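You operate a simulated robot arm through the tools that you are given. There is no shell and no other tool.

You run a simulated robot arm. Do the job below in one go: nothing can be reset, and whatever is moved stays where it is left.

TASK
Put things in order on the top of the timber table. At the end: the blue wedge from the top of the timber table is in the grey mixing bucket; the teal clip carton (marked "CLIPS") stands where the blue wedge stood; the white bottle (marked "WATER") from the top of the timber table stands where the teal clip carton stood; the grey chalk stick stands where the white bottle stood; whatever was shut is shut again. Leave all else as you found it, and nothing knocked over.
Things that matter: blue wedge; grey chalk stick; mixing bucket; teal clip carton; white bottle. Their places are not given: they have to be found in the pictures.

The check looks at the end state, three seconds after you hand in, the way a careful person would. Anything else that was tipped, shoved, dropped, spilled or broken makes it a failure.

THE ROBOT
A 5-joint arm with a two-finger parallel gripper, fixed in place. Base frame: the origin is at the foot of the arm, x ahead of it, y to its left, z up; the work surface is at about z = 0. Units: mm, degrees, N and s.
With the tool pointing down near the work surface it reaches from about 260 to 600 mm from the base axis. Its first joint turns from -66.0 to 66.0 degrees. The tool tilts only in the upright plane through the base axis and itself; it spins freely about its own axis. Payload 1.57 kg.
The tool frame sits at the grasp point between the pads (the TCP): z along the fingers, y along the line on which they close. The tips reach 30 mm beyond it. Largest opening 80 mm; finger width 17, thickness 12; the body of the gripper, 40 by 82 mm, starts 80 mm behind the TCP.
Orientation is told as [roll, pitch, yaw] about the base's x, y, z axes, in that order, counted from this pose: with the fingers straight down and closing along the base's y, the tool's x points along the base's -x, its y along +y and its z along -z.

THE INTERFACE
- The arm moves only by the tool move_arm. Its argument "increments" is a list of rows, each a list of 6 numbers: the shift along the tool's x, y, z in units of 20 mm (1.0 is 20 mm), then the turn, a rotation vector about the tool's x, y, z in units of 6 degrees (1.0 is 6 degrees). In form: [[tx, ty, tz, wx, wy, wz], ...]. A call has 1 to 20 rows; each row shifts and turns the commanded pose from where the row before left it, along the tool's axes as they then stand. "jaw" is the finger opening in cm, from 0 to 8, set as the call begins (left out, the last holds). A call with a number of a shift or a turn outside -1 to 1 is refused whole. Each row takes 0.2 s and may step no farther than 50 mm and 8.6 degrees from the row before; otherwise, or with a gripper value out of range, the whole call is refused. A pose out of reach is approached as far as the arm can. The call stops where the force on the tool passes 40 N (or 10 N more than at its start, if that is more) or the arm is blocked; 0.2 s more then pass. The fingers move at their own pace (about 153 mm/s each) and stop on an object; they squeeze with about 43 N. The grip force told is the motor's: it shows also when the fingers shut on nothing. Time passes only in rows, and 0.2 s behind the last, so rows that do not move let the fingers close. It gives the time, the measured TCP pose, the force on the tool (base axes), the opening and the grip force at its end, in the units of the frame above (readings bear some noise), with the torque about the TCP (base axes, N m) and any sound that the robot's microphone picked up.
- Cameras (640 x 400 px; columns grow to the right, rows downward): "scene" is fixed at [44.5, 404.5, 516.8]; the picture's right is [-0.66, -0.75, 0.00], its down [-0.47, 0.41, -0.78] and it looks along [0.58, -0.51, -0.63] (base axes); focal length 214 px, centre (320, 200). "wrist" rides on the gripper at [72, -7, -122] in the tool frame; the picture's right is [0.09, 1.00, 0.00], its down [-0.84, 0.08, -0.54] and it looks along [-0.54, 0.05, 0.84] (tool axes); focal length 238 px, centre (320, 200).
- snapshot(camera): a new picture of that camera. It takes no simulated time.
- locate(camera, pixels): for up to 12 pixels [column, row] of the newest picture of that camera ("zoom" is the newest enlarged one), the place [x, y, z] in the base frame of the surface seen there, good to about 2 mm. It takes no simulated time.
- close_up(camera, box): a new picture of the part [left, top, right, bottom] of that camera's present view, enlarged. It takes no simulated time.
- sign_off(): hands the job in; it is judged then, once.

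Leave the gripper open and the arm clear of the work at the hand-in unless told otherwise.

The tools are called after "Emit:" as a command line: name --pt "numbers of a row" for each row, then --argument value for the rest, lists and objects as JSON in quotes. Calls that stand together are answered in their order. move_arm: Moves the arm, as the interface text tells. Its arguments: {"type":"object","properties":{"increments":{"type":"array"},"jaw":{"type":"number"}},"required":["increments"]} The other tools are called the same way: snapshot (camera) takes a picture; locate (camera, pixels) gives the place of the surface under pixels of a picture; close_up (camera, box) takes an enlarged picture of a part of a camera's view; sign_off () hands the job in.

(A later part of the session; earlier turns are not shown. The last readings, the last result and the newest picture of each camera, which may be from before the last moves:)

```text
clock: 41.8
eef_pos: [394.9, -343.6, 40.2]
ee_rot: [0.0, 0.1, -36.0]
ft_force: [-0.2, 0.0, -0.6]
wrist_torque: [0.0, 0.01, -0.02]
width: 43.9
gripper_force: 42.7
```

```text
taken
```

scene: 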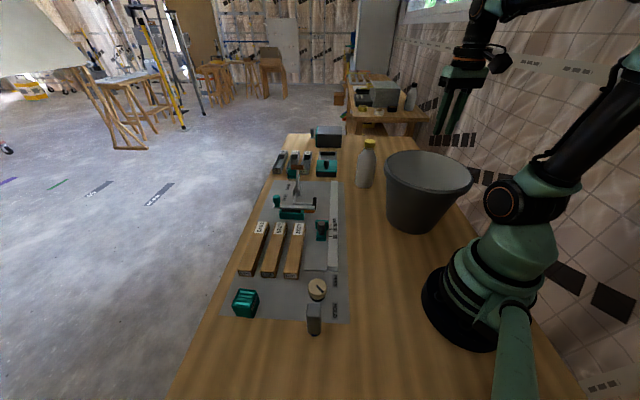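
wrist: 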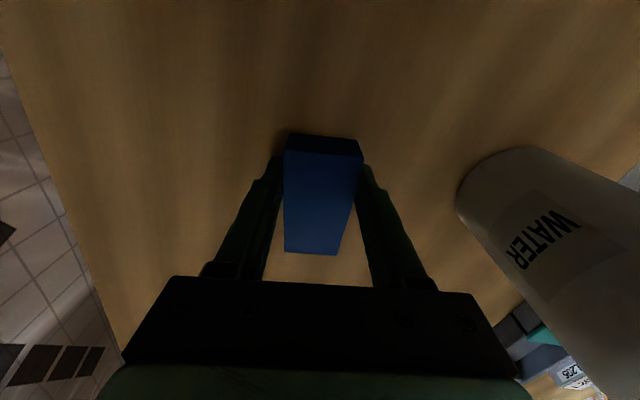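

Still 43.9 mm with 42.7 N. I check whether the wedge rose with the fingers by reading its top.

Emit:
locate --camera "wrist" --pixels '[[322, 158], [320, 180], [320, 205], [318, 230], [317, 248]]'

Emit:
close_up --camera "wrist" --box '[240, 120, 400, 270]'

```text
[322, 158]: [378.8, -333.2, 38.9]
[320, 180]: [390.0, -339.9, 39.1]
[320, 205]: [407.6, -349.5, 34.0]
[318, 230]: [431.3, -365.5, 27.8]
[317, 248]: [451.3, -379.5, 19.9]
```

```text
2.67 times, centred on (320, 195) of wrist
```

zoom: 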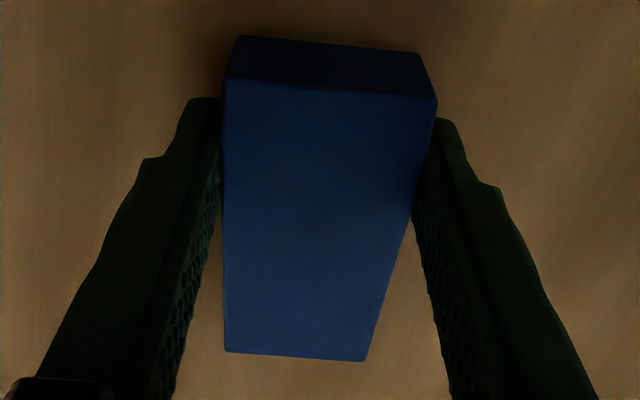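

It rose with the fingers (top now 39). I go on lifting gently with checks.

Emit:
move_arm --pt "0 0 -0.1 0 0 0" --pt "0 0 -0.15 0 0 0" --pt "0 0 -0.2 0 0 0" --pt "0 0 -0.25 0 0 0" --pt "0 0 -0.3 0 0 0" --pt "0 0 -0.3 0 0 0" --pt "0 0 -0.3 0 0 0" --pt "0 0 -0.3 0 0 0" --pt "0 0 -0.3 0 0 0" --pt "0 0 -0.3 0 0 0" --pt "0 0 -0.2 0 0 0" --pt "0 0 -0.1 0 0 0" --pt "0 0 0 0 0 0"

Emit:
snapshot --camera "wrist"

Emit:
locate --camera "wrist" --pixels '[[322, 158], [320, 180], [320, 205], [318, 230], [317, 248]]'

```text
clock: 44.6
eef_pos: [395.4, -345.4, 95.9]
ee_rot: [0.0, 0.0, -36.0]
ft_force: [0.4, -0.6, -0.5]
wrist_torque: [0.03, -0.02, 0.0]
width: 43.9
gripper_force: 43.7
```

```text
taken
```

wrist: 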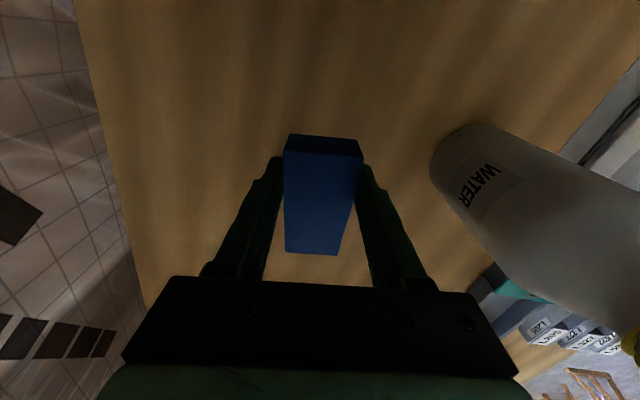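

```text
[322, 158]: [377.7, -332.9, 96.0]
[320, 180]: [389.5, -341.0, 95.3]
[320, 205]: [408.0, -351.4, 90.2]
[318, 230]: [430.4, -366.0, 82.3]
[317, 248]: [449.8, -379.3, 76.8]
```

Holding without slip. I lift on to z≈265 at a modest pace.

Emit:
move_arm --pt "0 0 -0.2 0 0 0" --pt "0 0 -0.3 0 0 0" --pt "0 0 -0.4 0 0 0" --pt "0 0 -0.5 0 0 0" --pt "0 0 -0.5 0 0 0" --pt "0 0 -0.5 0 0 0" --pt "0 0 -0.5 0 0 0" --pt "0 0 -0.5 0 0 0" --pt "0 0 -0.5 0 0 0" --pt "0 0 -0.5 0 0 0" --pt "0 0 -0.5 0 0 0" --pt "0 0 -0.5 0 0 0" --pt "0 0 -0.5 0 0 0" --pt "0 0 -0.5 0 0 0" --pt "0 0 -0.5 0 0 0" --pt "0 0 -0.5 0 0 0" --pt "0 0 -0.5 0 0 0" --pt "0 0 -0.4 0 0 0" --pt "0 0 -0.3 0 0 0" --pt "0 0 -0.1 0 0 0"

Emit:
snapshot --camera "wrist"

```text
clock: 48.8
eef_pos: [396.9, -343.6, 270.5]
ee_rot: [0.0, 0.1, -36.1]
ft_force: [-0.2, -0.2, -1.1]
wrist_torque: [0.02, 0.03, -0.03]
width: 43.6
gripper_force: 43.1
```

```text
taken
```

wrist: 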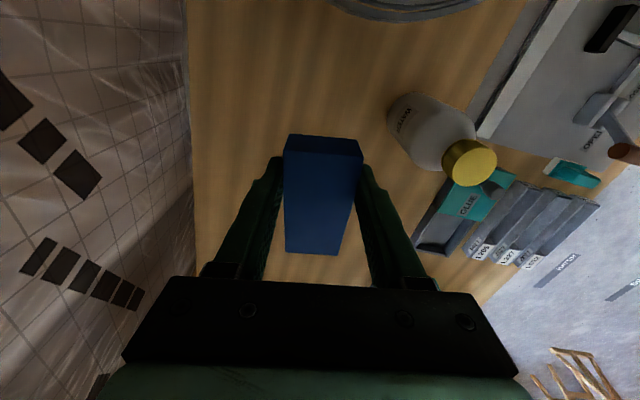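

Wedge firmly held at z≈270 (its bottom ~240, above the 200 rim). I carry it over to the bucket.

Emit:
move_arm --pt "0.3 0.05 0 0 0 0" --pt "0.5 0.08 0 0 0 0" --pt "0.625 0.1 0 0 0 0" --pt "0.65 0.106 0 0 0 0" --pt "0.65 0.106 0 0 0 0" --pt "0.65 0.106 0 0 0 0" --pt "0.65 0.106 0 0 0 0" --pt "0.65 0.106 0 0 0 0" --pt "0.65 0.106 0 0 0 0" --pt "0.65 0.106 0 0 0 0" --pt "0.65 0.106 0 0 0 0" --pt "0.65 0.106 0 0 0 0" --pt "0.65 0.106 0 0 0 0" --pt "0.65 0.106 0 0 0 0" --pt "0.65 0.106 0 0 0 0" --pt "0.65 0.106 0 0 0 0" --pt "0.65 0.106 0 0 0 0" --pt "0.5 0.08 0 0 0 0" --pt "0.225 0.04 0 0 0 0"

Emit:
snapshot --camera "wrist"

Emit:
snapshot --camera "scene"

```text
clock: 52.8
eef_pos: [234.8, -182.3, 270.6]
ee_rot: [0.0, 0.0, -36.0]
ft_force: [-0.4, -0.4, -0.8]
wrist_torque: [-0.02, 0.02, 0.0]
width: 43.9
gripper_force: 42.6
```

```text
taken
```

wrist: 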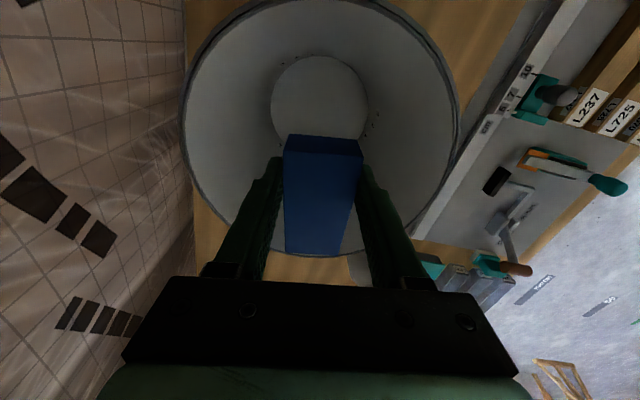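

```text
taken
```

scene: 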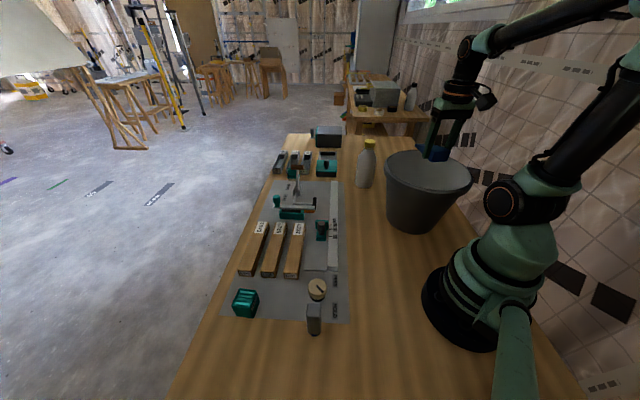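

The wedge is over the middle of the bucket. I lower it in stages to z≈65 (wedge bottom ~28 mm above the bucket floor).

Emit:
move_arm --pt "0 0 0.4 0 0 0" --pt "0 0 0.6 0 0 0" --pt "0 0 0.7 0 0 0" --pt "0 0 0.7 0 0 0" --pt "0 0 0.7 0 0 0" --pt "0 0 0.7 0 0 0" --pt "0 0 0.7 0 0 0" --pt "0 0 0.7 0 0 0" --pt "0 0 0.7 0 0 0" --pt "0 0 0.7 0 0 0" --pt "0 0 0.4 0 0 0"

Emit:
snapshot --camera "scene"

Emit:
snapshot --camera "wrist"

```text
clock: 55.2
eef_pos: [235.6, -182.4, 129.3]
ee_rot: [0.1, 0.0, -35.9]
ft_force: [0.4, 0.8, -0.1]
wrist_torque: [-0.01, 0.02, 0.01]
width: 43.8
gripper_force: 42.4
```

```text
taken
```

scene: 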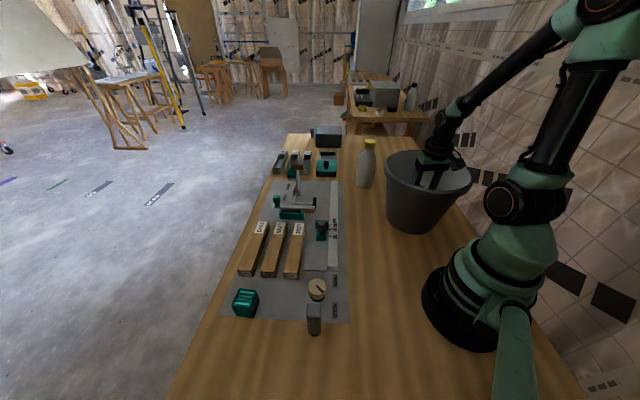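

```text
taken
```

wrist: 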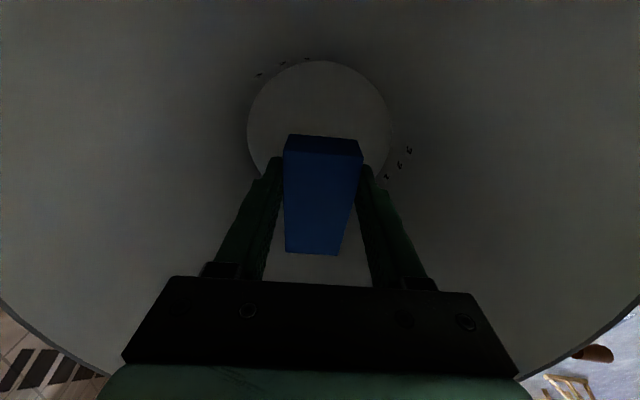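

All clear inside the bucket. I lower another 60 mm gently and then open part-way to let go.

Emit:
move_arm --pt "0 0 0.4 0 0 0" --pt "0 0 0.5 0 0 0" --pt "0 0 0.5 0 0 0" --pt "0 0 0.5 0 0 0" --pt "0 0 0.5 0 0 0" --pt "0 0 0.5 0 0 0" --pt "0 0 0.3 0 0 0" --pt "0 0 0 0 0 0"

Emit:
snapshot --camera "wrist"

Emit:
locate --camera "wrist" --pixels '[[322, 158], [318, 230], [317, 270], [320, 100], [320, 120]]'

```text
clock: 57.0
eef_pos: [234.7, -182.2, 66.5]
ee_rot: [0.1, 0.0, -35.9]
ft_force: [0.5, -0.9, 0.2]
wrist_torque: [0.19, 0.28, -0.02]
width: 43.7
gripper_force: 43.2
```

```text
taken
```

wrist: 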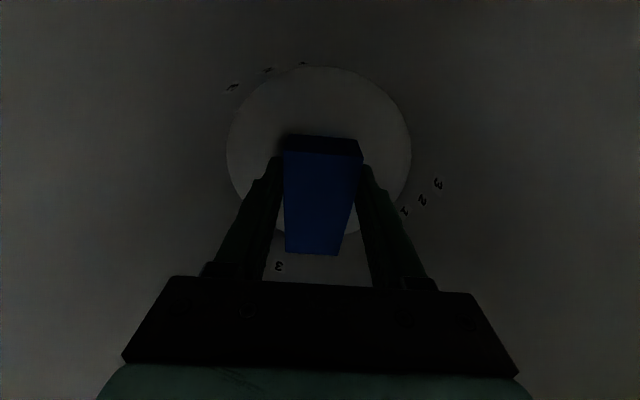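

```text
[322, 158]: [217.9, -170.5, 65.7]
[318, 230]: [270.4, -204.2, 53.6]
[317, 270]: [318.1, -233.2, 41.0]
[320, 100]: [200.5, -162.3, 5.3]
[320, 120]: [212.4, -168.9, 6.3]
```

The torque reading (0.19, 0.28) is a little unusual; I wait one step and read again before opening.

Emit:
move_arm --pt "0 0 0 0 0 0" --pt "0 0 0 0 0 0"

Emit:
snapshot --camera "scene"

Emit:
close_up --camera "scene" --box '[370, 80, 570, 240]'

```text
clock: 57.6
eef_pos: [235.9, -182.5, 66.0]
ee_rot: [0.0, 0.0, -36.1]
ft_force: [1.9, -1.2, -0.3]
wrist_torque: [0.15, 0.18, 0.0]
width: 43.8
gripper_force: 43.3
```

```text
taken
```

scene: 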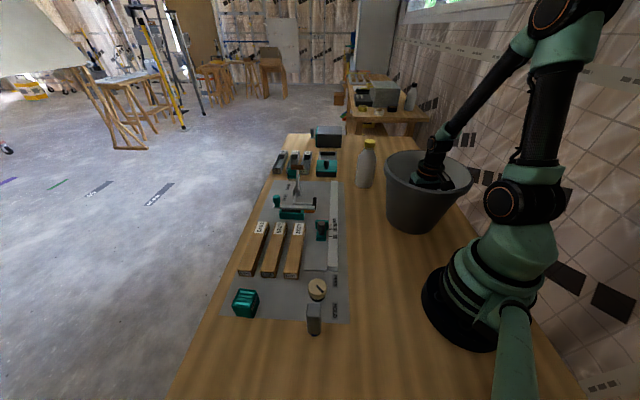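

```text
2.50 times, centred on (470, 160) of scene
```

zoom: 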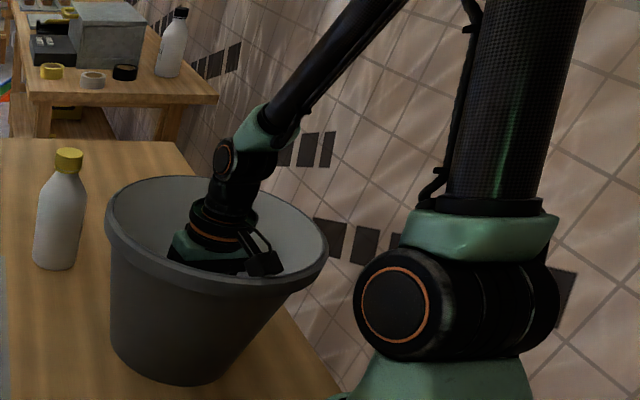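

The force of about 2 N points away from the base side at camera height: the wrist camera's body just touches the inner bucket wall. I back off: up 16 mm and 8 mm away from that wall, then let the wedge go.

Emit:
move_arm --pt "0 0 -0.4 0 0 0" --pt "0 0 -0.4 0 0 0" --pt "-0.4 0 0 0 0 0" --pt "0 0 0 0 0 0"

Emit:
snapshot --camera "scene"

Emit:
close_up --camera "scene" --box '[370, 80, 570, 240]'

```text
clock: 58.6
eef_pos: [242.7, -186.9, 81.6]
ee_rot: [-0.1, 0.0, -35.9]
ft_force: [-0.2, 0.1, -1.1]
wrist_torque: [-0.01, 0.0, 0.01]
width: 43.9
gripper_force: 42.6
```

```text
taken
```

scene: 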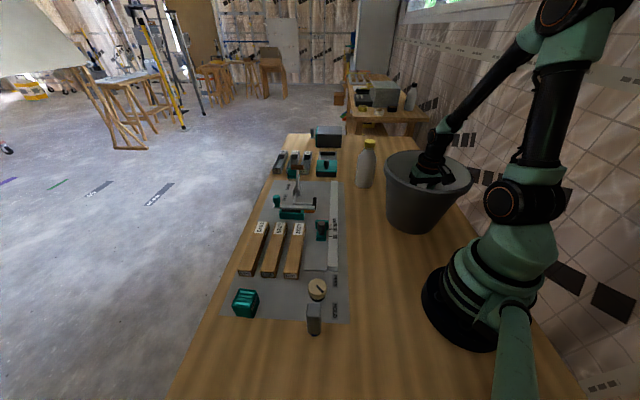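

```text
2.50 times, centred on (470, 160) of scene
```

zoom: 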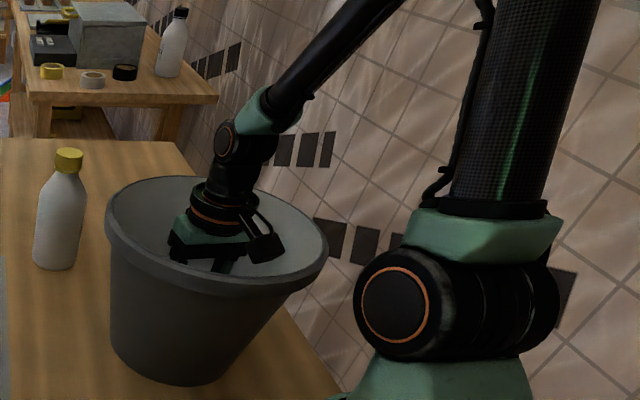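

Contact is gone (forces ~0) and the bucket looks unmoved. I lower 10 mm in this better position and open the fingers to 60 mm.

Emit:
move_arm --pt "0 0 0.25 0 0 0" --pt "0 0 0.25 0 0 0" --pt "0 0 0 0 0 0"

Emit:
move_arm --pt "0 0 0 0 0 0" --pt "0 0 0 0 0 0" --pt "0 0 0 0 0 0" --jaw 6

Emit:
snapshot --camera "wrist"

```text
clock: 59.4
eef_pos: [241.5, -187.3, 72.0]
ee_rot: [0.0, 0.0, -36.0]
ft_force: [0.3, -0.3, -1.1]
wrist_torque: [0.0, 0.0, -0.01]
width: 44.0
gripper_force: 42.9
```

```text
clock: 60.2
eef_pos: [242.8, -187.2, 72.6]
ee_rot: [0.1, 0.0, -36.0]
ft_force: [0.2, 0.2, 0.2]
wrist_torque: [0.02, -0.05, 0.01]
width: 59.9
gripper_force: 0.1
```

```text
taken
```

wrist: 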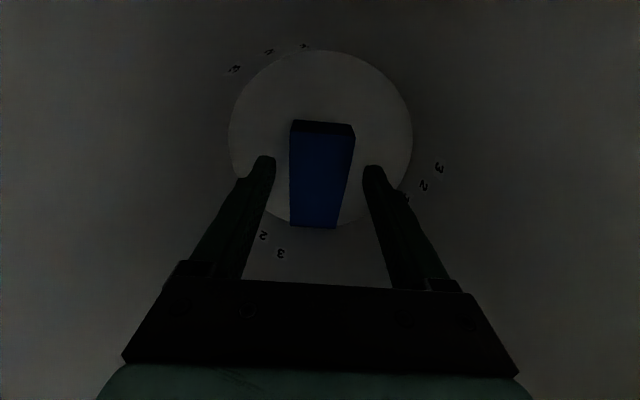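

The wedge lies on the bucket floor. I go straight up to z≈370 and verify the bucket's place.

Emit:
move_arm --pt "0 0 -0.5 0 0 0" --pt "0 0 -1 0 0 0" --pt "0 0 -1 0 0 0" --pt "0 0 -1 0 0 0" --pt "0 0 -1 0 0 0" --pt "0 0 -1 0 0 0" --pt "0 0 -1 0 0 0" --pt "0 0 -1 0 0 0" --pt "0 0 -1 0 0 0" --pt "0 0 -1 0 0 0" --pt "0 0 -1 0 0 0" --pt "0 0 -1 0 0 0" --pt "0 0 -1 0 0 0" --pt "0 0 -1 0 0 0" --pt "0 0 -1 0 0 0" --pt "0 0 -0.5 0 0 0"

Emit:
snapshot --camera "wrist"

Emit:
snapshot --camera "scene"

```text
clock: 63.6
eef_pos: [240.7, -187.3, 372.8]
ee_rot: [0.0, 0.1, -36.0]
ft_force: [-0.3, 0.0, 0.3]
wrist_torque: [0.02, -0.01, -0.01]
width: 59.6
gripper_force: 0.0
```

```text
taken
```

wrist: 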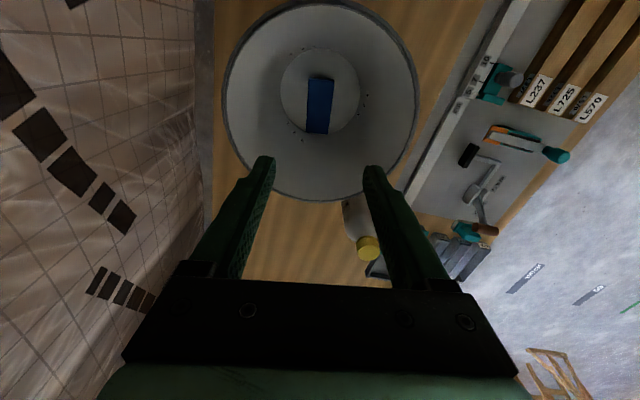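

```text
taken
```

scene: 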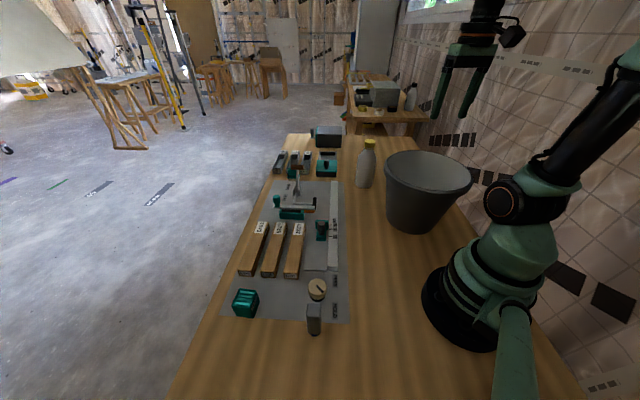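

Emit:
locate --camera "wrist" --pixels '[[282, 90], [359, 90], [320, 46], [320, 133], [227, 100], [414, 80], [320, 200], [320, 3], [320, 100], [355, 185], [345, 225], [260, 170]]'

Emit:
locate --camera "scene" --pixels '[[430, 190], [386, 160], [390, 165], [410, 230], [366, 186], [357, 180], [366, 165], [370, 141]]'

```text
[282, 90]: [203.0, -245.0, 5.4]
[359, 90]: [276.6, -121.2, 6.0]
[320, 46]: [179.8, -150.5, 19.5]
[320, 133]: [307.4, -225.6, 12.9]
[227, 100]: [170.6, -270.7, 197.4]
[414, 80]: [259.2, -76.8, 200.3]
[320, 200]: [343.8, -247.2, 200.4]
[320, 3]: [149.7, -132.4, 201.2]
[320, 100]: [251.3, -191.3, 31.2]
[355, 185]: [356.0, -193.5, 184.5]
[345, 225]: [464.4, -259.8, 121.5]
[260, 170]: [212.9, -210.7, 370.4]
```

```text
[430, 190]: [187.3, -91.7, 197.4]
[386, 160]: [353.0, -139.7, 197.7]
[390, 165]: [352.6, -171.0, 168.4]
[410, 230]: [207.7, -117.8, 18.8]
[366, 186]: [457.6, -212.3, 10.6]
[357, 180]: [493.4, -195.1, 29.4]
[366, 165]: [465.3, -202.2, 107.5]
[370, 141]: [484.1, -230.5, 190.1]
```

The bucket and the bottle read the same as before, so nothing else moved. Next the teal clip carton: I spin to yaw 48° and fly over to look at it.

Emit:
move_arm --pt "0 0 0 0 0 -1" --pt "0 0 0 0 0 -1" --pt "0 0 0 0 0 -1" --pt "0 0 0 0 0 -1" --pt "0 0 0 0 0 -1" --pt "0 0 0 0 0 -1" --pt "0 0 0 0 0 -1" --pt "0 0 0 0 0 -1" --pt "0 0 0 0 0 -1" --pt "0 0 0 0 0 -1" --pt "0 0 0 0 0 -1" --pt "0 0 0 0 0 -1" --pt "0 0 0 0 0 -1" --pt "0 0 0 0 0 -1" --jaw 8

Emit:
move_arm --pt "-0.867 0.22 0 0 0 0" --pt "-0.867 0.22 0 0 0 0" --pt "-0.867 0.22 0 0 0 0" --pt "-0.867 0.22 0 0 0 0" --pt "-0.867 0.22 0 0 0 0" --pt "-0.867 0.22 0 0 0 0" --pt "-0.867 0.22 0 0 0 0" --pt "-0.867 0.22 0 0 0 0" --pt "-0.867 0.22 0 0 0 0" --pt "-0.867 0.22 0 0 0 0" --pt "-0.867 0.22 0 0 0 0" --pt "-0.867 0.22 0 0 0 0"

Emit:
move_arm --pt "-0.53 0.85 0.4 0 0 0" --pt "-0.53 0.85 0.4 0 0 0" --pt "-0.53 0.85 0.4 0 0 0" --pt "-0.53 0.85 0.4 0 0 0" --pt "-0.53 0.85 0.4 0 0 0" --pt "-0.53 0.85 0.4 0 0 0" --pt "-0.53 0.85 0.4 0 0 0" --pt "-0.53 0.85 0.4 0 0 0" --pt "-0.53 0.85 0.4 0 0 0" --pt "-0.53 0.85 0.4 0 0 0" --pt "-0.53 0.85 0.4 0 0 0" --pt "-0.53 0.85 0.4 0 0 0" --pt "-0.53 0.85 0.4 0 0 0" --pt "-0.53 0.85 0.4 0 0 0" --pt "-0.53 0.85 0.4 0 0 0"

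Emit:
snapshot --camera "wrist"

```text
clock: 66.6
eef_pos: [241.5, -187.3, 371.2]
ee_rot: [0.0, 0.0, 48.1]
ft_force: [0.2, -0.1, -0.7]
wrist_torque: [-0.02, 0.0, -0.03]
width: 80.0
gripper_force: 0.2
```

```text
clock: 69.2
eef_pos: [341.1, 3.2, 372.0]
ee_rot: [0.0, 0.0, 48.1]
ft_force: [1.1, 0.2, -0.2]
wrist_torque: [0.02, 0.04, 0.01]
width: 80.1
gripper_force: 0.1
```

```text
clock: 72.4
eef_pos: [259.4, 291.3, 252.3]
ee_rot: [0.0, 0.0, 48.0]
ft_force: [-0.5, -0.5, -0.4]
wrist_torque: [0.04, -0.03, -0.01]
width: 80.1
gripper_force: 0.1
```

```text
taken
```

wrist: 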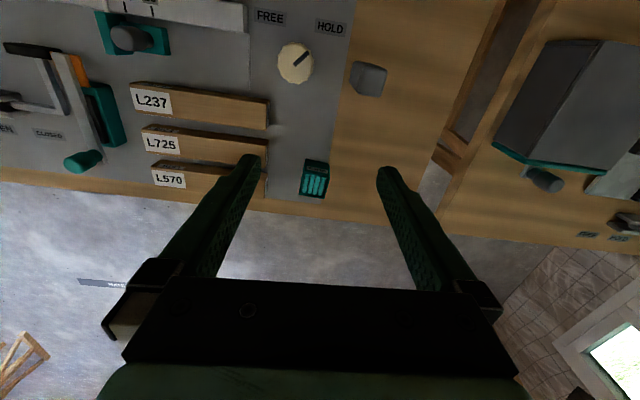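

Emit:
close_up --camera "wrist" --box '[270, 140, 360, 215]'

Emit:
locate --camera "wrist" --pixels '[[306, 160], [329, 162], [302, 173], [327, 175], [301, 194], [323, 197], [303, 177], [326, 179], [315, 168], [314, 185], [300, 210], [315, 205]]'

```text
5.33 times, centred on (315, 178) of wrist
```

zoom: 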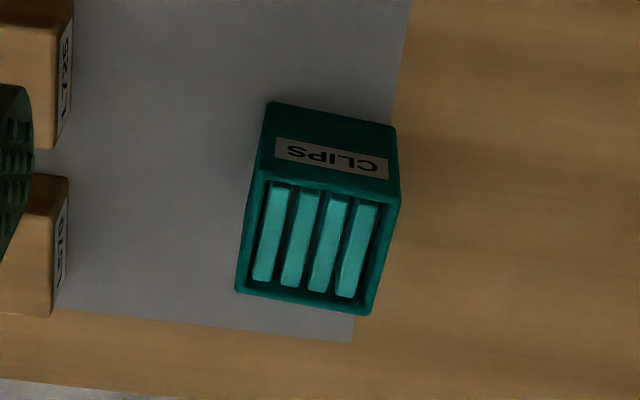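

```text
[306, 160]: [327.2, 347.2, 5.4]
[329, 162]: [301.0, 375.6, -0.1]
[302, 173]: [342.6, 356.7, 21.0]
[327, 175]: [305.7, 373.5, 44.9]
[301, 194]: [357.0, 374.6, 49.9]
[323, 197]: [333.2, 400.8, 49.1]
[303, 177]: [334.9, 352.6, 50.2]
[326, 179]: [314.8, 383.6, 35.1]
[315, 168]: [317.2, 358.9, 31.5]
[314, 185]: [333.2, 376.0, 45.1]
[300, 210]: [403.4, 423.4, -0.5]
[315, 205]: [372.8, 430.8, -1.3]
```

I read the carton's corners from the zoom picture.

Emit:
locate --camera "zoom" --pixels '[[262, 178], [397, 200], [240, 288], [366, 310], [268, 106], [394, 130], [320, 185], [303, 298], [250, 240], [385, 260], [318, 240], [270, 240]]'

```text
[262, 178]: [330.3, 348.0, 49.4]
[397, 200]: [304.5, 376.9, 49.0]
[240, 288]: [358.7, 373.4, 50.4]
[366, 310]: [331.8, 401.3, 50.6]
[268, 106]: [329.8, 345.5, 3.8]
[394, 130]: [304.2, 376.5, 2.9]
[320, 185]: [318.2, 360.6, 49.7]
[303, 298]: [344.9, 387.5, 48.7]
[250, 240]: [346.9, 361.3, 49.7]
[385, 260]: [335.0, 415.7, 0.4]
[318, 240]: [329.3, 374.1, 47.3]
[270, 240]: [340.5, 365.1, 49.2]
```

The carton: 39×38 mm, 50 mm tall, centre (331.5, 375), sides at 42°. I move above it with yaw 42°, opening 66 mm, and come down to z≈100 to check clearance to the wooden block L570.

Emit:
move_arm --pt "0 0 0 0 0 0.517" --pt "0 0 0 0 0 0.517" --pt "-0.913 0.12 0 0 0 0" --pt "-0.913 0.12 0 0 0 0" --pt "-0.913 0.12 0 0 0 0" --pt "-0.913 0.12 0 0 0 0" --pt "-0.913 0.12 0 0 0 0" --pt "-0.913 0.12 0 0 0 0" --pt "0 0 0.9 0 0 0" --pt "0 0 0.9 0 0 0" --pt "0 0 0.9 0 0 0" --pt "0 0 0.9 0 0 0" --pt "0 0 0.9 0 0 0" --pt "0 0 0.9 0 0 0" --pt "0 0 0.9 0 0 0" --pt "0 0 0.9 0 0 0" --jaw 6.6

Emit:
snapshot --camera "wrist"

Emit:
snapshot --camera "scene"

```text
clock: 75.8
eef_pos: [329.9, 374.0, 108.1]
ee_rot: [0.0, 0.0, 41.8]
ft_force: [-0.5, -0.3, -0.3]
wrist_torque: [-0.04, 0.04, -0.04]
width: 66.2
gripper_force: 0.0
```

```text
taken
```

wrist: 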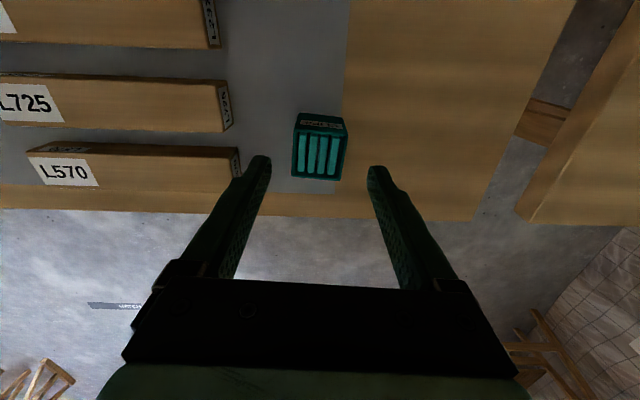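

```text
taken
```

scene: 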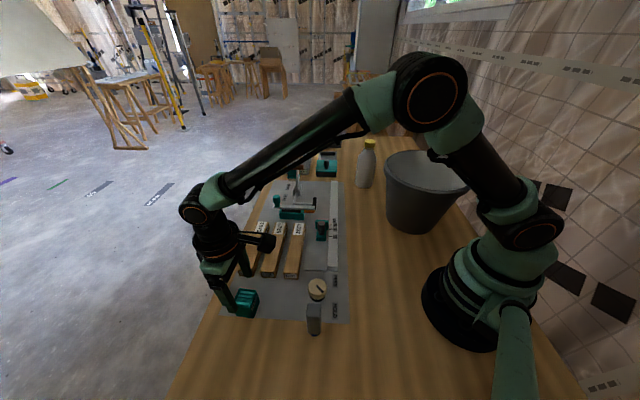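

The left finger's tip appears near the end of block L570 (240,165). I read the block corner and the carton corners to be sure of the gap.

Emit:
locate --camera "wrist" --pixels '[[235, 152], [240, 168], [233, 182], [299, 128], [345, 133], [294, 173], [339, 179], [320, 131], [316, 176], [297, 150], [342, 155], [240, 148]]'

Emit:
close_up --camera "wrist" --box '[210, 100, 400, 210]'

```text
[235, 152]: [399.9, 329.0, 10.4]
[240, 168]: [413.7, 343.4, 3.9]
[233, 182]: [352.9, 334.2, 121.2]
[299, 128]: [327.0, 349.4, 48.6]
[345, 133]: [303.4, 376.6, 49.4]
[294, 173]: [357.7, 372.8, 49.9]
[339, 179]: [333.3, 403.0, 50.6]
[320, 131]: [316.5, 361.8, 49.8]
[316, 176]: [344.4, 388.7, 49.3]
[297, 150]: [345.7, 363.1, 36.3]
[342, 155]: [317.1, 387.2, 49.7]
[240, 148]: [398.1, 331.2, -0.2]
```

```text
3.37 times, centred on (305, 155) of wrist
```

zoom: 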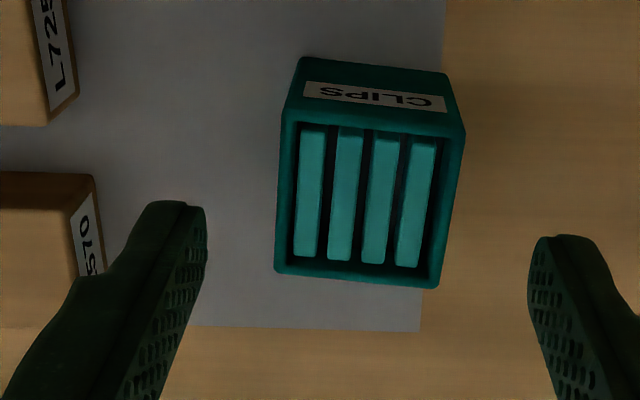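

Plenty of room (33 mm to the block). The carton centre reads (330.5, 375.3). I go down to z≈34 and close on it.

Emit:
move_arm --pt "0 0 0.8 0 0 0" --pt "0 0 0.8 0 0 0" --pt "0 0 0.8 0 0 0" --pt "0 0 0.7 0 0 0" --pt "0 0 0.4 0 0 0" --pt "0 0 0.2 0 0 0" --jaw 6.6

Emit:
move_arm --pt "0 0 0 0 0 0" --pt "0 0 0 0 0 0" --pt "0 0 0 0 0 0" --pt "0 0 0 0 0 0" --jaw 2

Emit:
snapshot --camera "wrist"

```text
clock: 77.2
eef_pos: [331.1, 375.0, 33.1]
ee_rot: [0.1, 0.0, 41.8]
ft_force: [1.2, -0.8, 0.5]
wrist_torque: [0.0, -0.01, -0.03]
width: 66.1
gripper_force: 0.1
```

```text
clock: 78.2
eef_pos: [330.9, 375.4, 34.4]
ee_rot: [0.0, 0.0, 41.8]
ft_force: [0.1, 0.9, 0.9]
wrist_torque: [0.09, -0.05, 0.03]
width: 41.3
gripper_force: 42.9
```

```text
taken
```

wrist: 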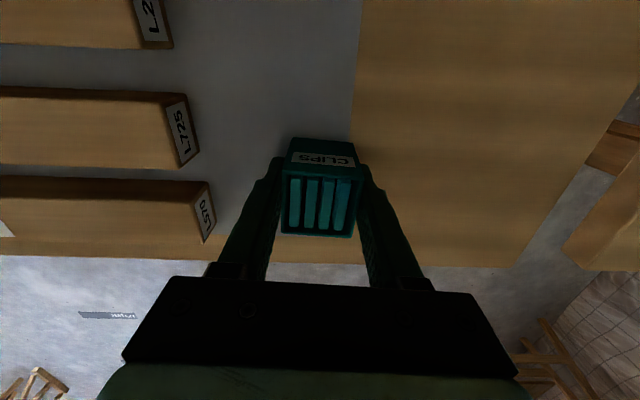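

Held at 41.3 mm, 43 N. Slow test lift.

Emit:
move_arm --pt "0 0 -0.05 0 0 0" --pt "0 0 -0.1 0 0 0" --pt "0 0 -0.15 0 0 0" --pt "0 0 -0.2 0 0 0" --pt "0 0 -0.2 0 0 0" --pt "0 0 -0.2 0 0 0" --pt "0 0 -0.1 0 0 0" --pt "0 0 0 0 0 0"

Emit:
snapshot --camera "wrist"

Emit:
locate --camera "wrist" --pixels '[[322, 148], [320, 168], [317, 234], [285, 175], [356, 175]]'

```text
clock: 80.0
eef_pos: [330.2, 373.8, 53.6]
ee_rot: [-0.1, 0.0, 41.9]
ft_force: [-0.3, 0.8, -1.5]
wrist_torque: [-0.02, 0.04, 0.0]
width: 41.5
gripper_force: 42.7
```

```text
taken
```

wrist: 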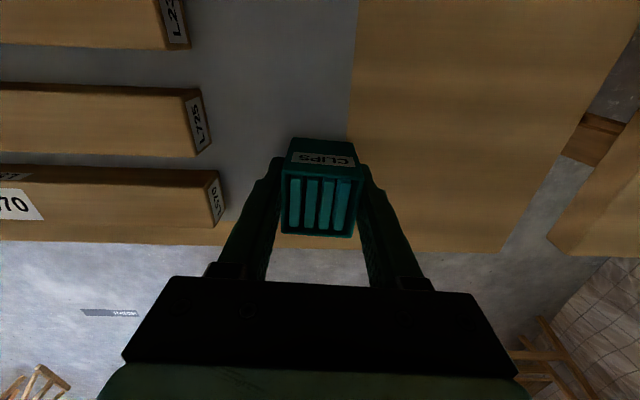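

```text
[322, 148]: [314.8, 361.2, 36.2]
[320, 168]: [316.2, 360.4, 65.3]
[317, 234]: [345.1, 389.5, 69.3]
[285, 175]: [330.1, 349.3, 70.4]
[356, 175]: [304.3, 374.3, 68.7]
```

Lifted cleanly (top now 69.5). I lift on to z≈290.

Emit:
move_arm --pt "0 0 -0.2 0 0 0" --pt "0 0 -0.4 0 0 0" --pt "0 0 -0.6 0 0 0" --pt "0 0 -0.7 0 0 0" --pt "0 0 -0.7 0 0 0" --pt "0 0 -0.7 0 0 0" --pt "0 0 -0.7 0 0 0" --pt "0 0 -0.7 0 0 0" --pt "0 0 -0.7 0 0 0" --pt "0 0 -0.7 0 0 0" --pt "0 0 -0.7 0 0 0" --pt "0 0 -0.7 0 0 0" --pt "0 0 -0.7 0 0 0" --pt "0 0 -0.7 0 0 0" --pt "0 0 -0.7 0 0 0" --pt "0 0 -0.7 0 0 0" --pt "0 0 -0.7 0 0 0" --pt "0 0 -0.5 0 0 0" --pt "0 0 -0.2 0 0 0"

Emit:
move_arm --pt "0 0 0 0 0 0.5" --pt "0 0 0 0 0 1" --pt "0 0 0 0 0 1" --pt "0 0 0 0 0 1" --pt "0 0 0 0 0 1" --pt "0 0 0 0 0 1" --pt "0 0 0 0 0 1" --pt "0 0 0 0 0 1" --pt "0 0 0 0 0 1" --pt "0 0 0 0 0 1" --pt "0 0 0 0 0 1" --pt "0 0 0 0 0 1" --pt "0 0 0 0 0 1" --pt "0 0 0 0 0 0.5"

```text
clock: 84.0
eef_pos: [330.6, 375.1, 287.6]
ee_rot: [0.0, 0.0, 41.8]
ft_force: [-0.5, -0.6, -0.8]
wrist_torque: [0.03, 0.0, -0.01]
width: 41.3
gripper_force: 43.3
```

```text
clock: 87.0
eef_pos: [330.5, 374.9, 288.5]
ee_rot: [0.0, 0.0, -36.4]
ft_force: [-0.4, -1.1, -0.7]
wrist_torque: [-0.01, 0.01, 0.0]
width: 41.1
gripper_force: 43.1
```

Carton held. I carry it across at this height toward (416, −359).

Emit:
move_arm --pt "-0.272 -0.293 0 0 0 0" --pt "-0.476 -0.513 0 0 0 0" --pt "-0.68 -0.733 0 0 0 0" --pt "-0.68 -0.733 0 0 0 0" --pt "-0.68 -0.733 0 0 0 0" --pt "-0.68 -0.733 0 0 0 0" --pt "-0.68 -0.733 0 0 0 0" --pt "-0.68 -0.733 0 0 0 0" --pt "-0.68 -0.733 0 0 0 0" --pt "-0.68 -0.733 0 0 0 0" --pt "-0.68 -0.733 0 0 0 0" --pt "-0.68 -0.733 0 0 0 0" --pt "-0.68 -0.733 0 0 0 0" --pt "-0.68 -0.733 0 0 0 0" --pt "-0.68 -0.733 0 0 0 0" --pt "-0.68 -0.733 0 0 0 0" --pt "-0.68 -0.733 0 0 0 0" --pt "-0.68 -0.733 0 0 0 0" --pt "-0.68 -0.733 0 0 0 0"

Emit:
move_arm --pt "-0.68 -0.733 0 0 0 0" --pt "-0.68 -0.733 0 0 0 0" --pt "-0.68 -0.733 0 0 0 0" --pt "-0.68 -0.733 0 0 0 0" --pt "-0.68 -0.733 0 0 0 0" --pt "-0.68 -0.733 0 0 0 0" --pt "-0.68 -0.733 0 0 0 0" --pt "-0.68 -0.733 0 0 0 0" --pt "-0.68 -0.733 0 0 0 0" --pt "-0.68 -0.733 0 0 0 0" --pt "-0.68 -0.733 0 0 0 0" --pt "-0.68 -0.733 0 0 0 0" --pt "-0.68 -0.733 0 0 0 0" --pt "-0.68 -0.733 0 0 0 0" --pt "-0.68 -0.733 0 0 0 0" --pt "-0.68 -0.733 0 0 0 0" --pt "-0.68 -0.733 0 0 0 0" --pt "-0.544 -0.586 0 0 0 0" --pt "-0.435 -0.469 0 0 0 0" --pt "-0.272 -0.293 0 0 0 0"

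Emit:
snapshot --camera "wrist"

Emit:
snapshot --camera "scene"

```text
clock: 91.0
eef_pos: [372.7, 14.7, 287.4]
ee_rot: [0.0, 0.0, -36.1]
ft_force: [-0.1, 0.3, -1.2]
wrist_torque: [-0.02, 0.0, 0.0]
width: 41.4
gripper_force: 43.1
```

```text
clock: 95.2
eef_pos: [413.4, -360.1, 288.1]
ee_rot: [0.0, 0.2, -36.2]
ft_force: [1.9, -0.1, -0.3]
wrist_torque: [-0.01, 0.0, -0.01]
width: 41.2
gripper_force: 43.4
```

```text
taken
```

wrist: 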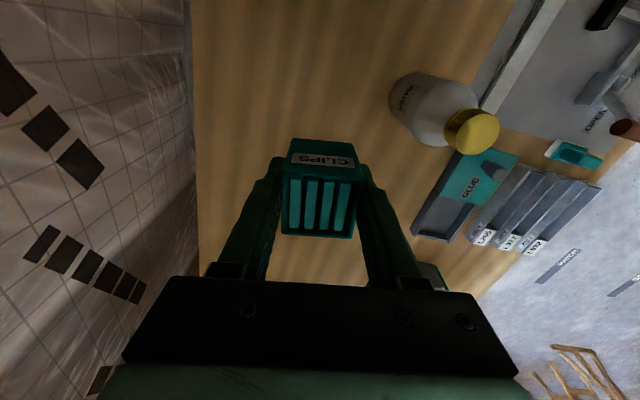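

```text
taken
```

scene: 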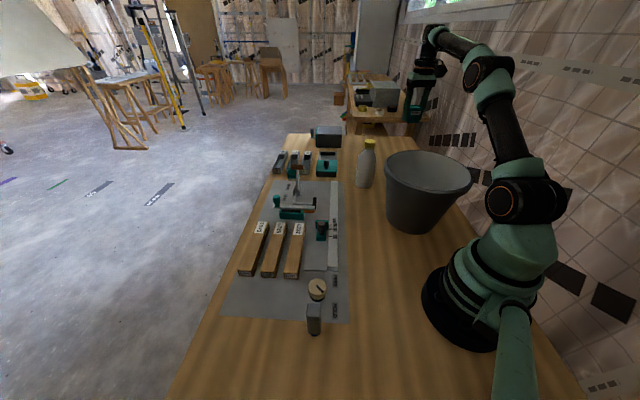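

Carton is above the wedge's former place. I lower it: first fast-ish to z≈50, then slowly to just touching.

Emit:
move_arm --pt "-0.057 0.09 0.4 0 0 0" --pt "0 0 0.7 0 0 0" --pt "0 0 0.8 0 0 0" --pt "0 0 0.8 0 0 0" --pt "0 0 0.8 0 0 0" --pt "0 0 0.8 0 0 0" --pt "0 0 0.8 0 0 0" --pt "0 0 0.8 0 0 0" --pt "0 0 0.8 0 0 0" --pt "0 0 0.8 0 0 0" --pt "0 0 0.8 0 0 0" --pt "0 0 0.8 0 0 0" --pt "0 0 0.8 0 0 0" --pt "0 0 0.8 0 0 0" --pt "0 0 0.7 0 0 0" --pt "0 0 0.4 0 0 0" --pt "0 0 0 0 0 0"

Emit:
snapshot --camera "wrist"

```text
clock: 98.8
eef_pos: [418.2, -358.3, 50.8]
ee_rot: [0.1, 0.0, -36.1]
ft_force: [0.1, 0.1, -1.4]
wrist_torque: [0.02, 0.01, 0.02]
width: 41.4
gripper_force: 43.1
```

```text
taken
```

wrist: 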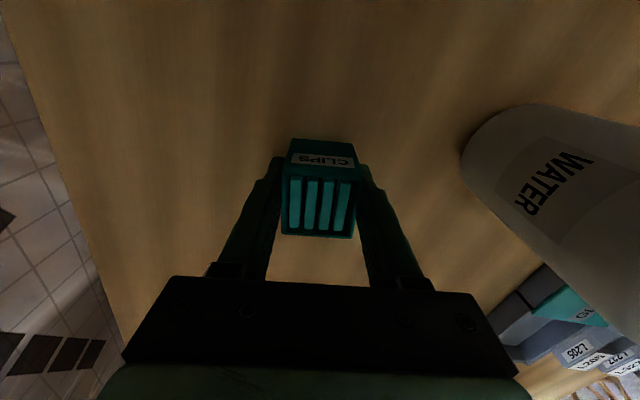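

Now slowly down the last ~15 mm.

Emit:
move_arm --pt "0 0 0.15 0 0 0" --pt "0 0 0.15 0 0 0" --pt "0 0 0.1 0 0 0" --pt "0 0 0.1 0 0 0" --pt "0 0 0.1 0 0 0" --pt "0 0 0.1 0 0 0" --pt "0 0 0 0 0 0"

Emit:
locate --camera "wrist" --pixels '[[320, 168], [317, 234]]'

```text
clock: 100.4
eef_pos: [417.2, -359.6, 38.3]
ee_rot: [0.0, 0.1, -36.3]
ft_force: [0.3, 0.0, -0.2]
wrist_torque: [0.01, -0.01, -0.01]
width: 41.2
gripper_force: 42.8
```

```text
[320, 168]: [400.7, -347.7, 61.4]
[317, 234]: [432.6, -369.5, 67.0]
```

Emit:
snapshot --camera "wrist"

Emit:
locate --camera "wrist" --pixels '[[320, 171], [317, 234], [286, 176], [354, 178], [283, 232]]'

Emit:
move_arm --pt "0 0 0.05 0 0 0" --pt "0 0 0.05 0 0 0" --pt "0 0 0.05 0 0 0" --pt "0 0 0 0 0 0"

```text
taken
```

wrist: 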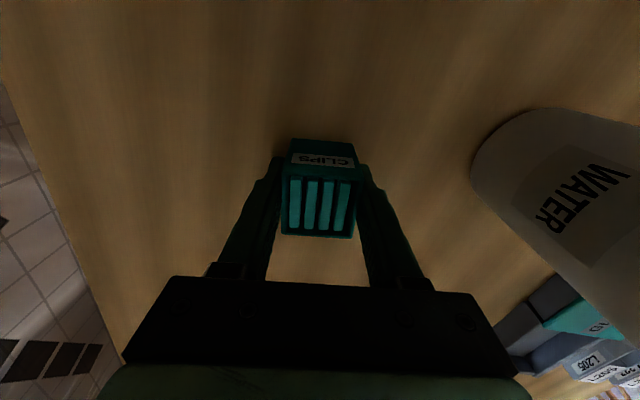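

```text
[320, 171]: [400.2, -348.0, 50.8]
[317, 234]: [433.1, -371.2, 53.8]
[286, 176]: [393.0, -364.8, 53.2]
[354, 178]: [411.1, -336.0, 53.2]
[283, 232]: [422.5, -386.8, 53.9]
```

```text
clock: 101.4
eef_pos: [416.7, -359.1, 34.8]
ee_rot: [0.0, -0.1, -36.1]
ft_force: [0.1, 0.6, -0.4]
wrist_torque: [-0.01, 0.0, 0.03]
width: 41.1
gripper_force: 42.9
```

Top now ≈ 50.5, i.e. the carton is within half a millimetre of the table. I open the fingers.

Emit:
move_arm --pt "0 0 0.02 0 0 0" --pt "0 0 0 0 0 0"

Emit:
move_arm --pt "0 0 0 0 0 0" --pt "0 0 0 0 0 0" --pt "0 0 0 0 0 0" --jaw 6.6

Emit:
move_arm --pt "0 0 -0.4 0 0 0" --pt "0 0 -0.8 0 0 0" --pt "0 0 -1 0 0 0" --pt "0 0 -1 0 0 0" --pt "0 0 -1 0 0 0" --pt "0 0 -1 0 0 0" --pt "0 0 -1 0 0 0" --pt "0 0 -1 0 0 0" --pt "0 0 -1 0 0 0" --pt "0 0 -1 0 0 0" --pt "0 0 -1 0 0 0" --pt "0 0 -1 0 0 0" --pt "0 0 -1 0 0 0"

Emit:
snapshot --camera "wrist"

```text
clock: 102.0
eef_pos: [417.5, -358.9, 34.7]
ee_rot: [0.1, 0.0, -36.2]
ft_force: [0.3, -1.1, -1.3]
wrist_torque: [0.02, -0.01, 0.02]
width: 41.4
gripper_force: 42.9
```

```text
clock: 102.8
eef_pos: [416.8, -359.3, 35.1]
ee_rot: [0.1, -0.1, -36.2]
ft_force: [0.1, 1.0, 0.7]
wrist_torque: [0.02, -0.01, 0.0]
width: 65.7
gripper_force: 0.1
```

```text
clock: 105.6
eef_pos: [417.5, -360.2, 277.8]
ee_rot: [0.0, -0.1, -36.2]
ft_force: [-0.4, 0.1, 0.4]
wrist_torque: [-0.01, 0.0, -0.01]
width: 66.2
gripper_force: 0.0
```

```text
taken
```

wrist: 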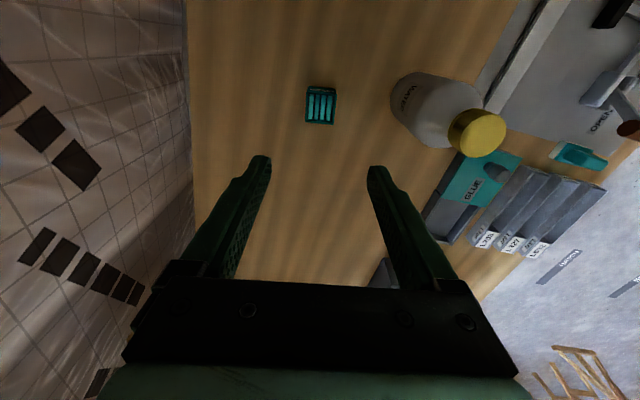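

The carton stands upright in the wedge's old place. I read it and the bottle (cap at (478,133), body (425,100)).

Emit:
locate --camera "wrist" --pixels '[[308, 92], [336, 94], [306, 120], [333, 124], [450, 132], [504, 130], [478, 113], [485, 152], [488, 133], [435, 90], [410, 120], [393, 90]]'

Emit:
close_up --camera "wrist" --box '[370, 50, 530, 170]'

Emit:
close_up --camera "scene" --box '[330, 125, 400, 200]'

```text
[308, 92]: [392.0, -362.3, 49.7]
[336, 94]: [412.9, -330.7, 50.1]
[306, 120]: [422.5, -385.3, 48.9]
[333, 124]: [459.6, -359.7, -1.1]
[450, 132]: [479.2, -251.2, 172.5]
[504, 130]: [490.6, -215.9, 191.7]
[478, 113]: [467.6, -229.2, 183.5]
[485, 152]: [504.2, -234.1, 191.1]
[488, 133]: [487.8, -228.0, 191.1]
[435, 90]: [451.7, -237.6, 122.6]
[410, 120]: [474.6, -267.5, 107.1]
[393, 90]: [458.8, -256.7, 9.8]
```

```text
3.33 times, centred on (450, 110) of wrist
```

zoom: 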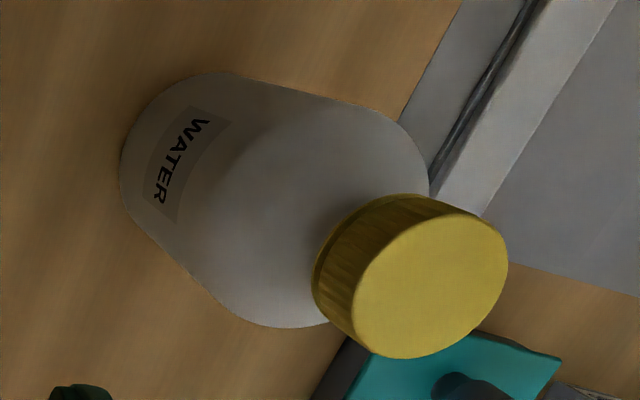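

```text
5.33 times, centred on (365, 162) of scene
```

zoom: 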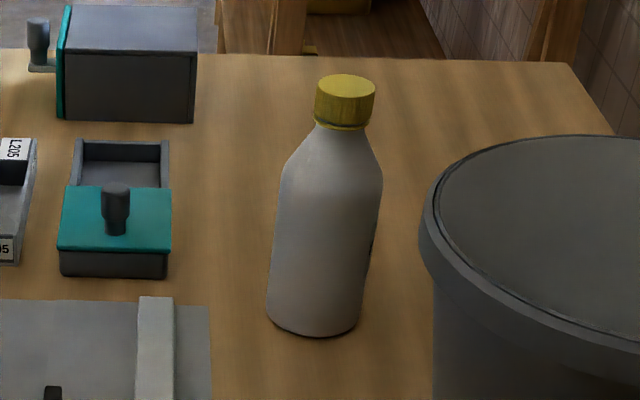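

Emit:
locate --camera "zoom" --pixels '[[345, 86], [320, 88], [372, 88], [345, 110], [318, 110], [372, 110], [285, 180], [378, 190], [330, 200], [315, 325], [272, 300], [350, 325]]'

Emit:
close_up --camera "wrist" --box '[370, 50, 530, 170]'

Emit:
locate --camera "zoom" --pixels '[[431, 285], [358, 290], [503, 270], [440, 222], [425, 350], [480, 225], [380, 340], [125, 180], [165, 100], [240, 80], [320, 250], [300, 200]]'

```text
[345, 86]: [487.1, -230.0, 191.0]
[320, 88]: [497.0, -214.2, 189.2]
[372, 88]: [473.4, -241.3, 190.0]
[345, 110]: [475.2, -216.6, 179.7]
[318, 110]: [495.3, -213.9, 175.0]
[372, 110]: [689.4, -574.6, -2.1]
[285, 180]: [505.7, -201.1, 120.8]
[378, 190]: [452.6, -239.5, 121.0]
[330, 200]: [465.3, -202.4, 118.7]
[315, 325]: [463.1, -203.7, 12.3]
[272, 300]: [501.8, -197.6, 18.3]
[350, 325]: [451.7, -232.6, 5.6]
```

```text
3.33 times, centred on (450, 110) of wrist
```

zoom: 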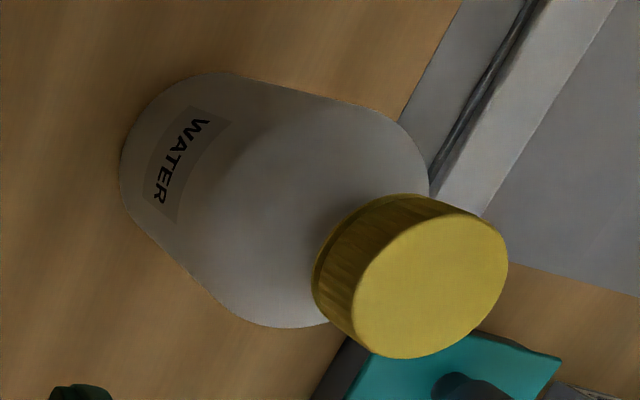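

```text
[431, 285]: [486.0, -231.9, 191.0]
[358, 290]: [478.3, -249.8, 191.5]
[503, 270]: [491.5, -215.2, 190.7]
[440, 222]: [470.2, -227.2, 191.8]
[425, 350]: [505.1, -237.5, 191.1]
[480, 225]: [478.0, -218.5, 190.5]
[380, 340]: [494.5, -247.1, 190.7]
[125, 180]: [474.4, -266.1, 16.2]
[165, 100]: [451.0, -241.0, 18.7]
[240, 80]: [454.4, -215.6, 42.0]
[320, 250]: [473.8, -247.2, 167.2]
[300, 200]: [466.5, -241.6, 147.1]
```

The bottle's cap centre is (486, −232), cap ~38 mm wide from z≈162 to 191; body radius ~36 mm. Gripping the body would leave only 4 mm clearance per side, so I'll hold it by the cap. I move above it.

Emit:
move_arm --pt "0.127 0.899 0 0 0 0" --pt "0.127 0.899 0 0 0 0" --pt "0.127 0.899 0 0 0 0" --pt "0.127 0.899 0 0 0 0" --pt "0.127 0.899 0 0 0 0" --pt "0.127 0.899 0 0 0 0" --pt "0.127 0.899 0 0 0 0" --pt "0.127 0.899 0 0 0 0" --jaw 8

Emit:
snapshot --camera "wrist"

Emit:
snapshot --camera "scene"

```text
clock: 107.4
eef_pos: [484.7, -231.5, 277.8]
ee_rot: [0.1, 0.0, -36.2]
ft_force: [0.7, -0.9, -0.2]
wrist_torque: [0.0, 0.02, 0.01]
width: 80.0
gripper_force: 0.0
```

```text
taken
```

wrist: 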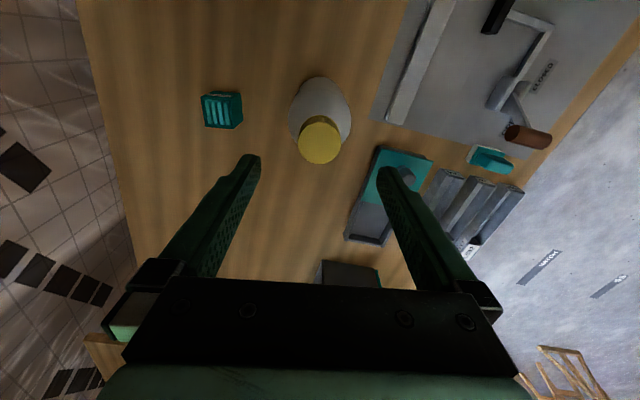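

```text
taken
```

scene: 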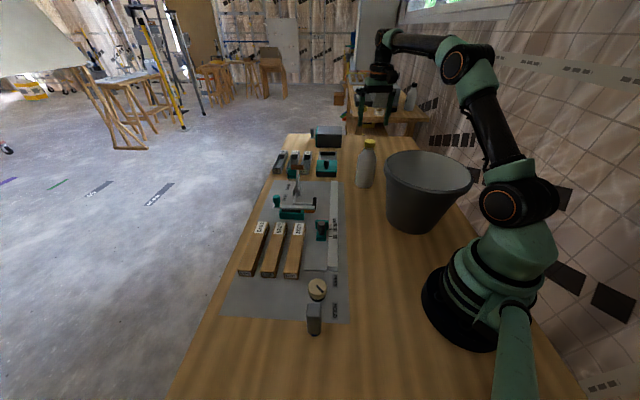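

Emit:
close_up --camera "wrist" --box '[270, 60, 370, 180]'

Emit:
locate --camera "wrist" --pixels '[[300, 145], [339, 145], [319, 127], [319, 161], [319, 145], [306, 117], [525, 135], [548, 140], [505, 97], [495, 15], [405, 175], [222, 110]]'

```text
3.33 times, centred on (320, 120) of wrist
```

zoom: 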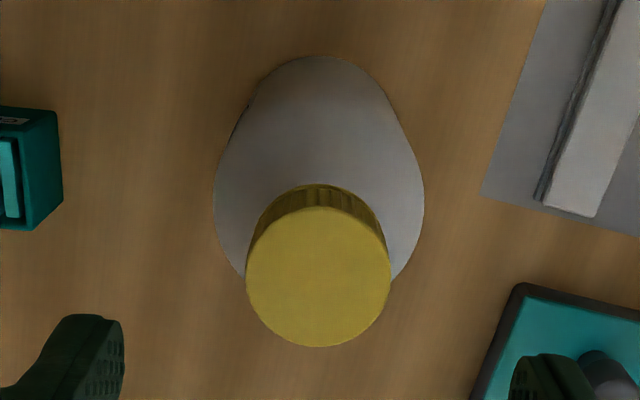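

```text
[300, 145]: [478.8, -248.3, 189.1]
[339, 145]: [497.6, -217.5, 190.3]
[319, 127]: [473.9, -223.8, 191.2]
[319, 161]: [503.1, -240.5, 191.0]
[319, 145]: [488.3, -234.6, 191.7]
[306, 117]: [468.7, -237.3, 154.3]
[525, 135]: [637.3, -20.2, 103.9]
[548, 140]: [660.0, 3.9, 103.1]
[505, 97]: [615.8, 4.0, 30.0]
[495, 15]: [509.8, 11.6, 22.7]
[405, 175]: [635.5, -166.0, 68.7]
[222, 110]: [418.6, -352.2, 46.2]
```

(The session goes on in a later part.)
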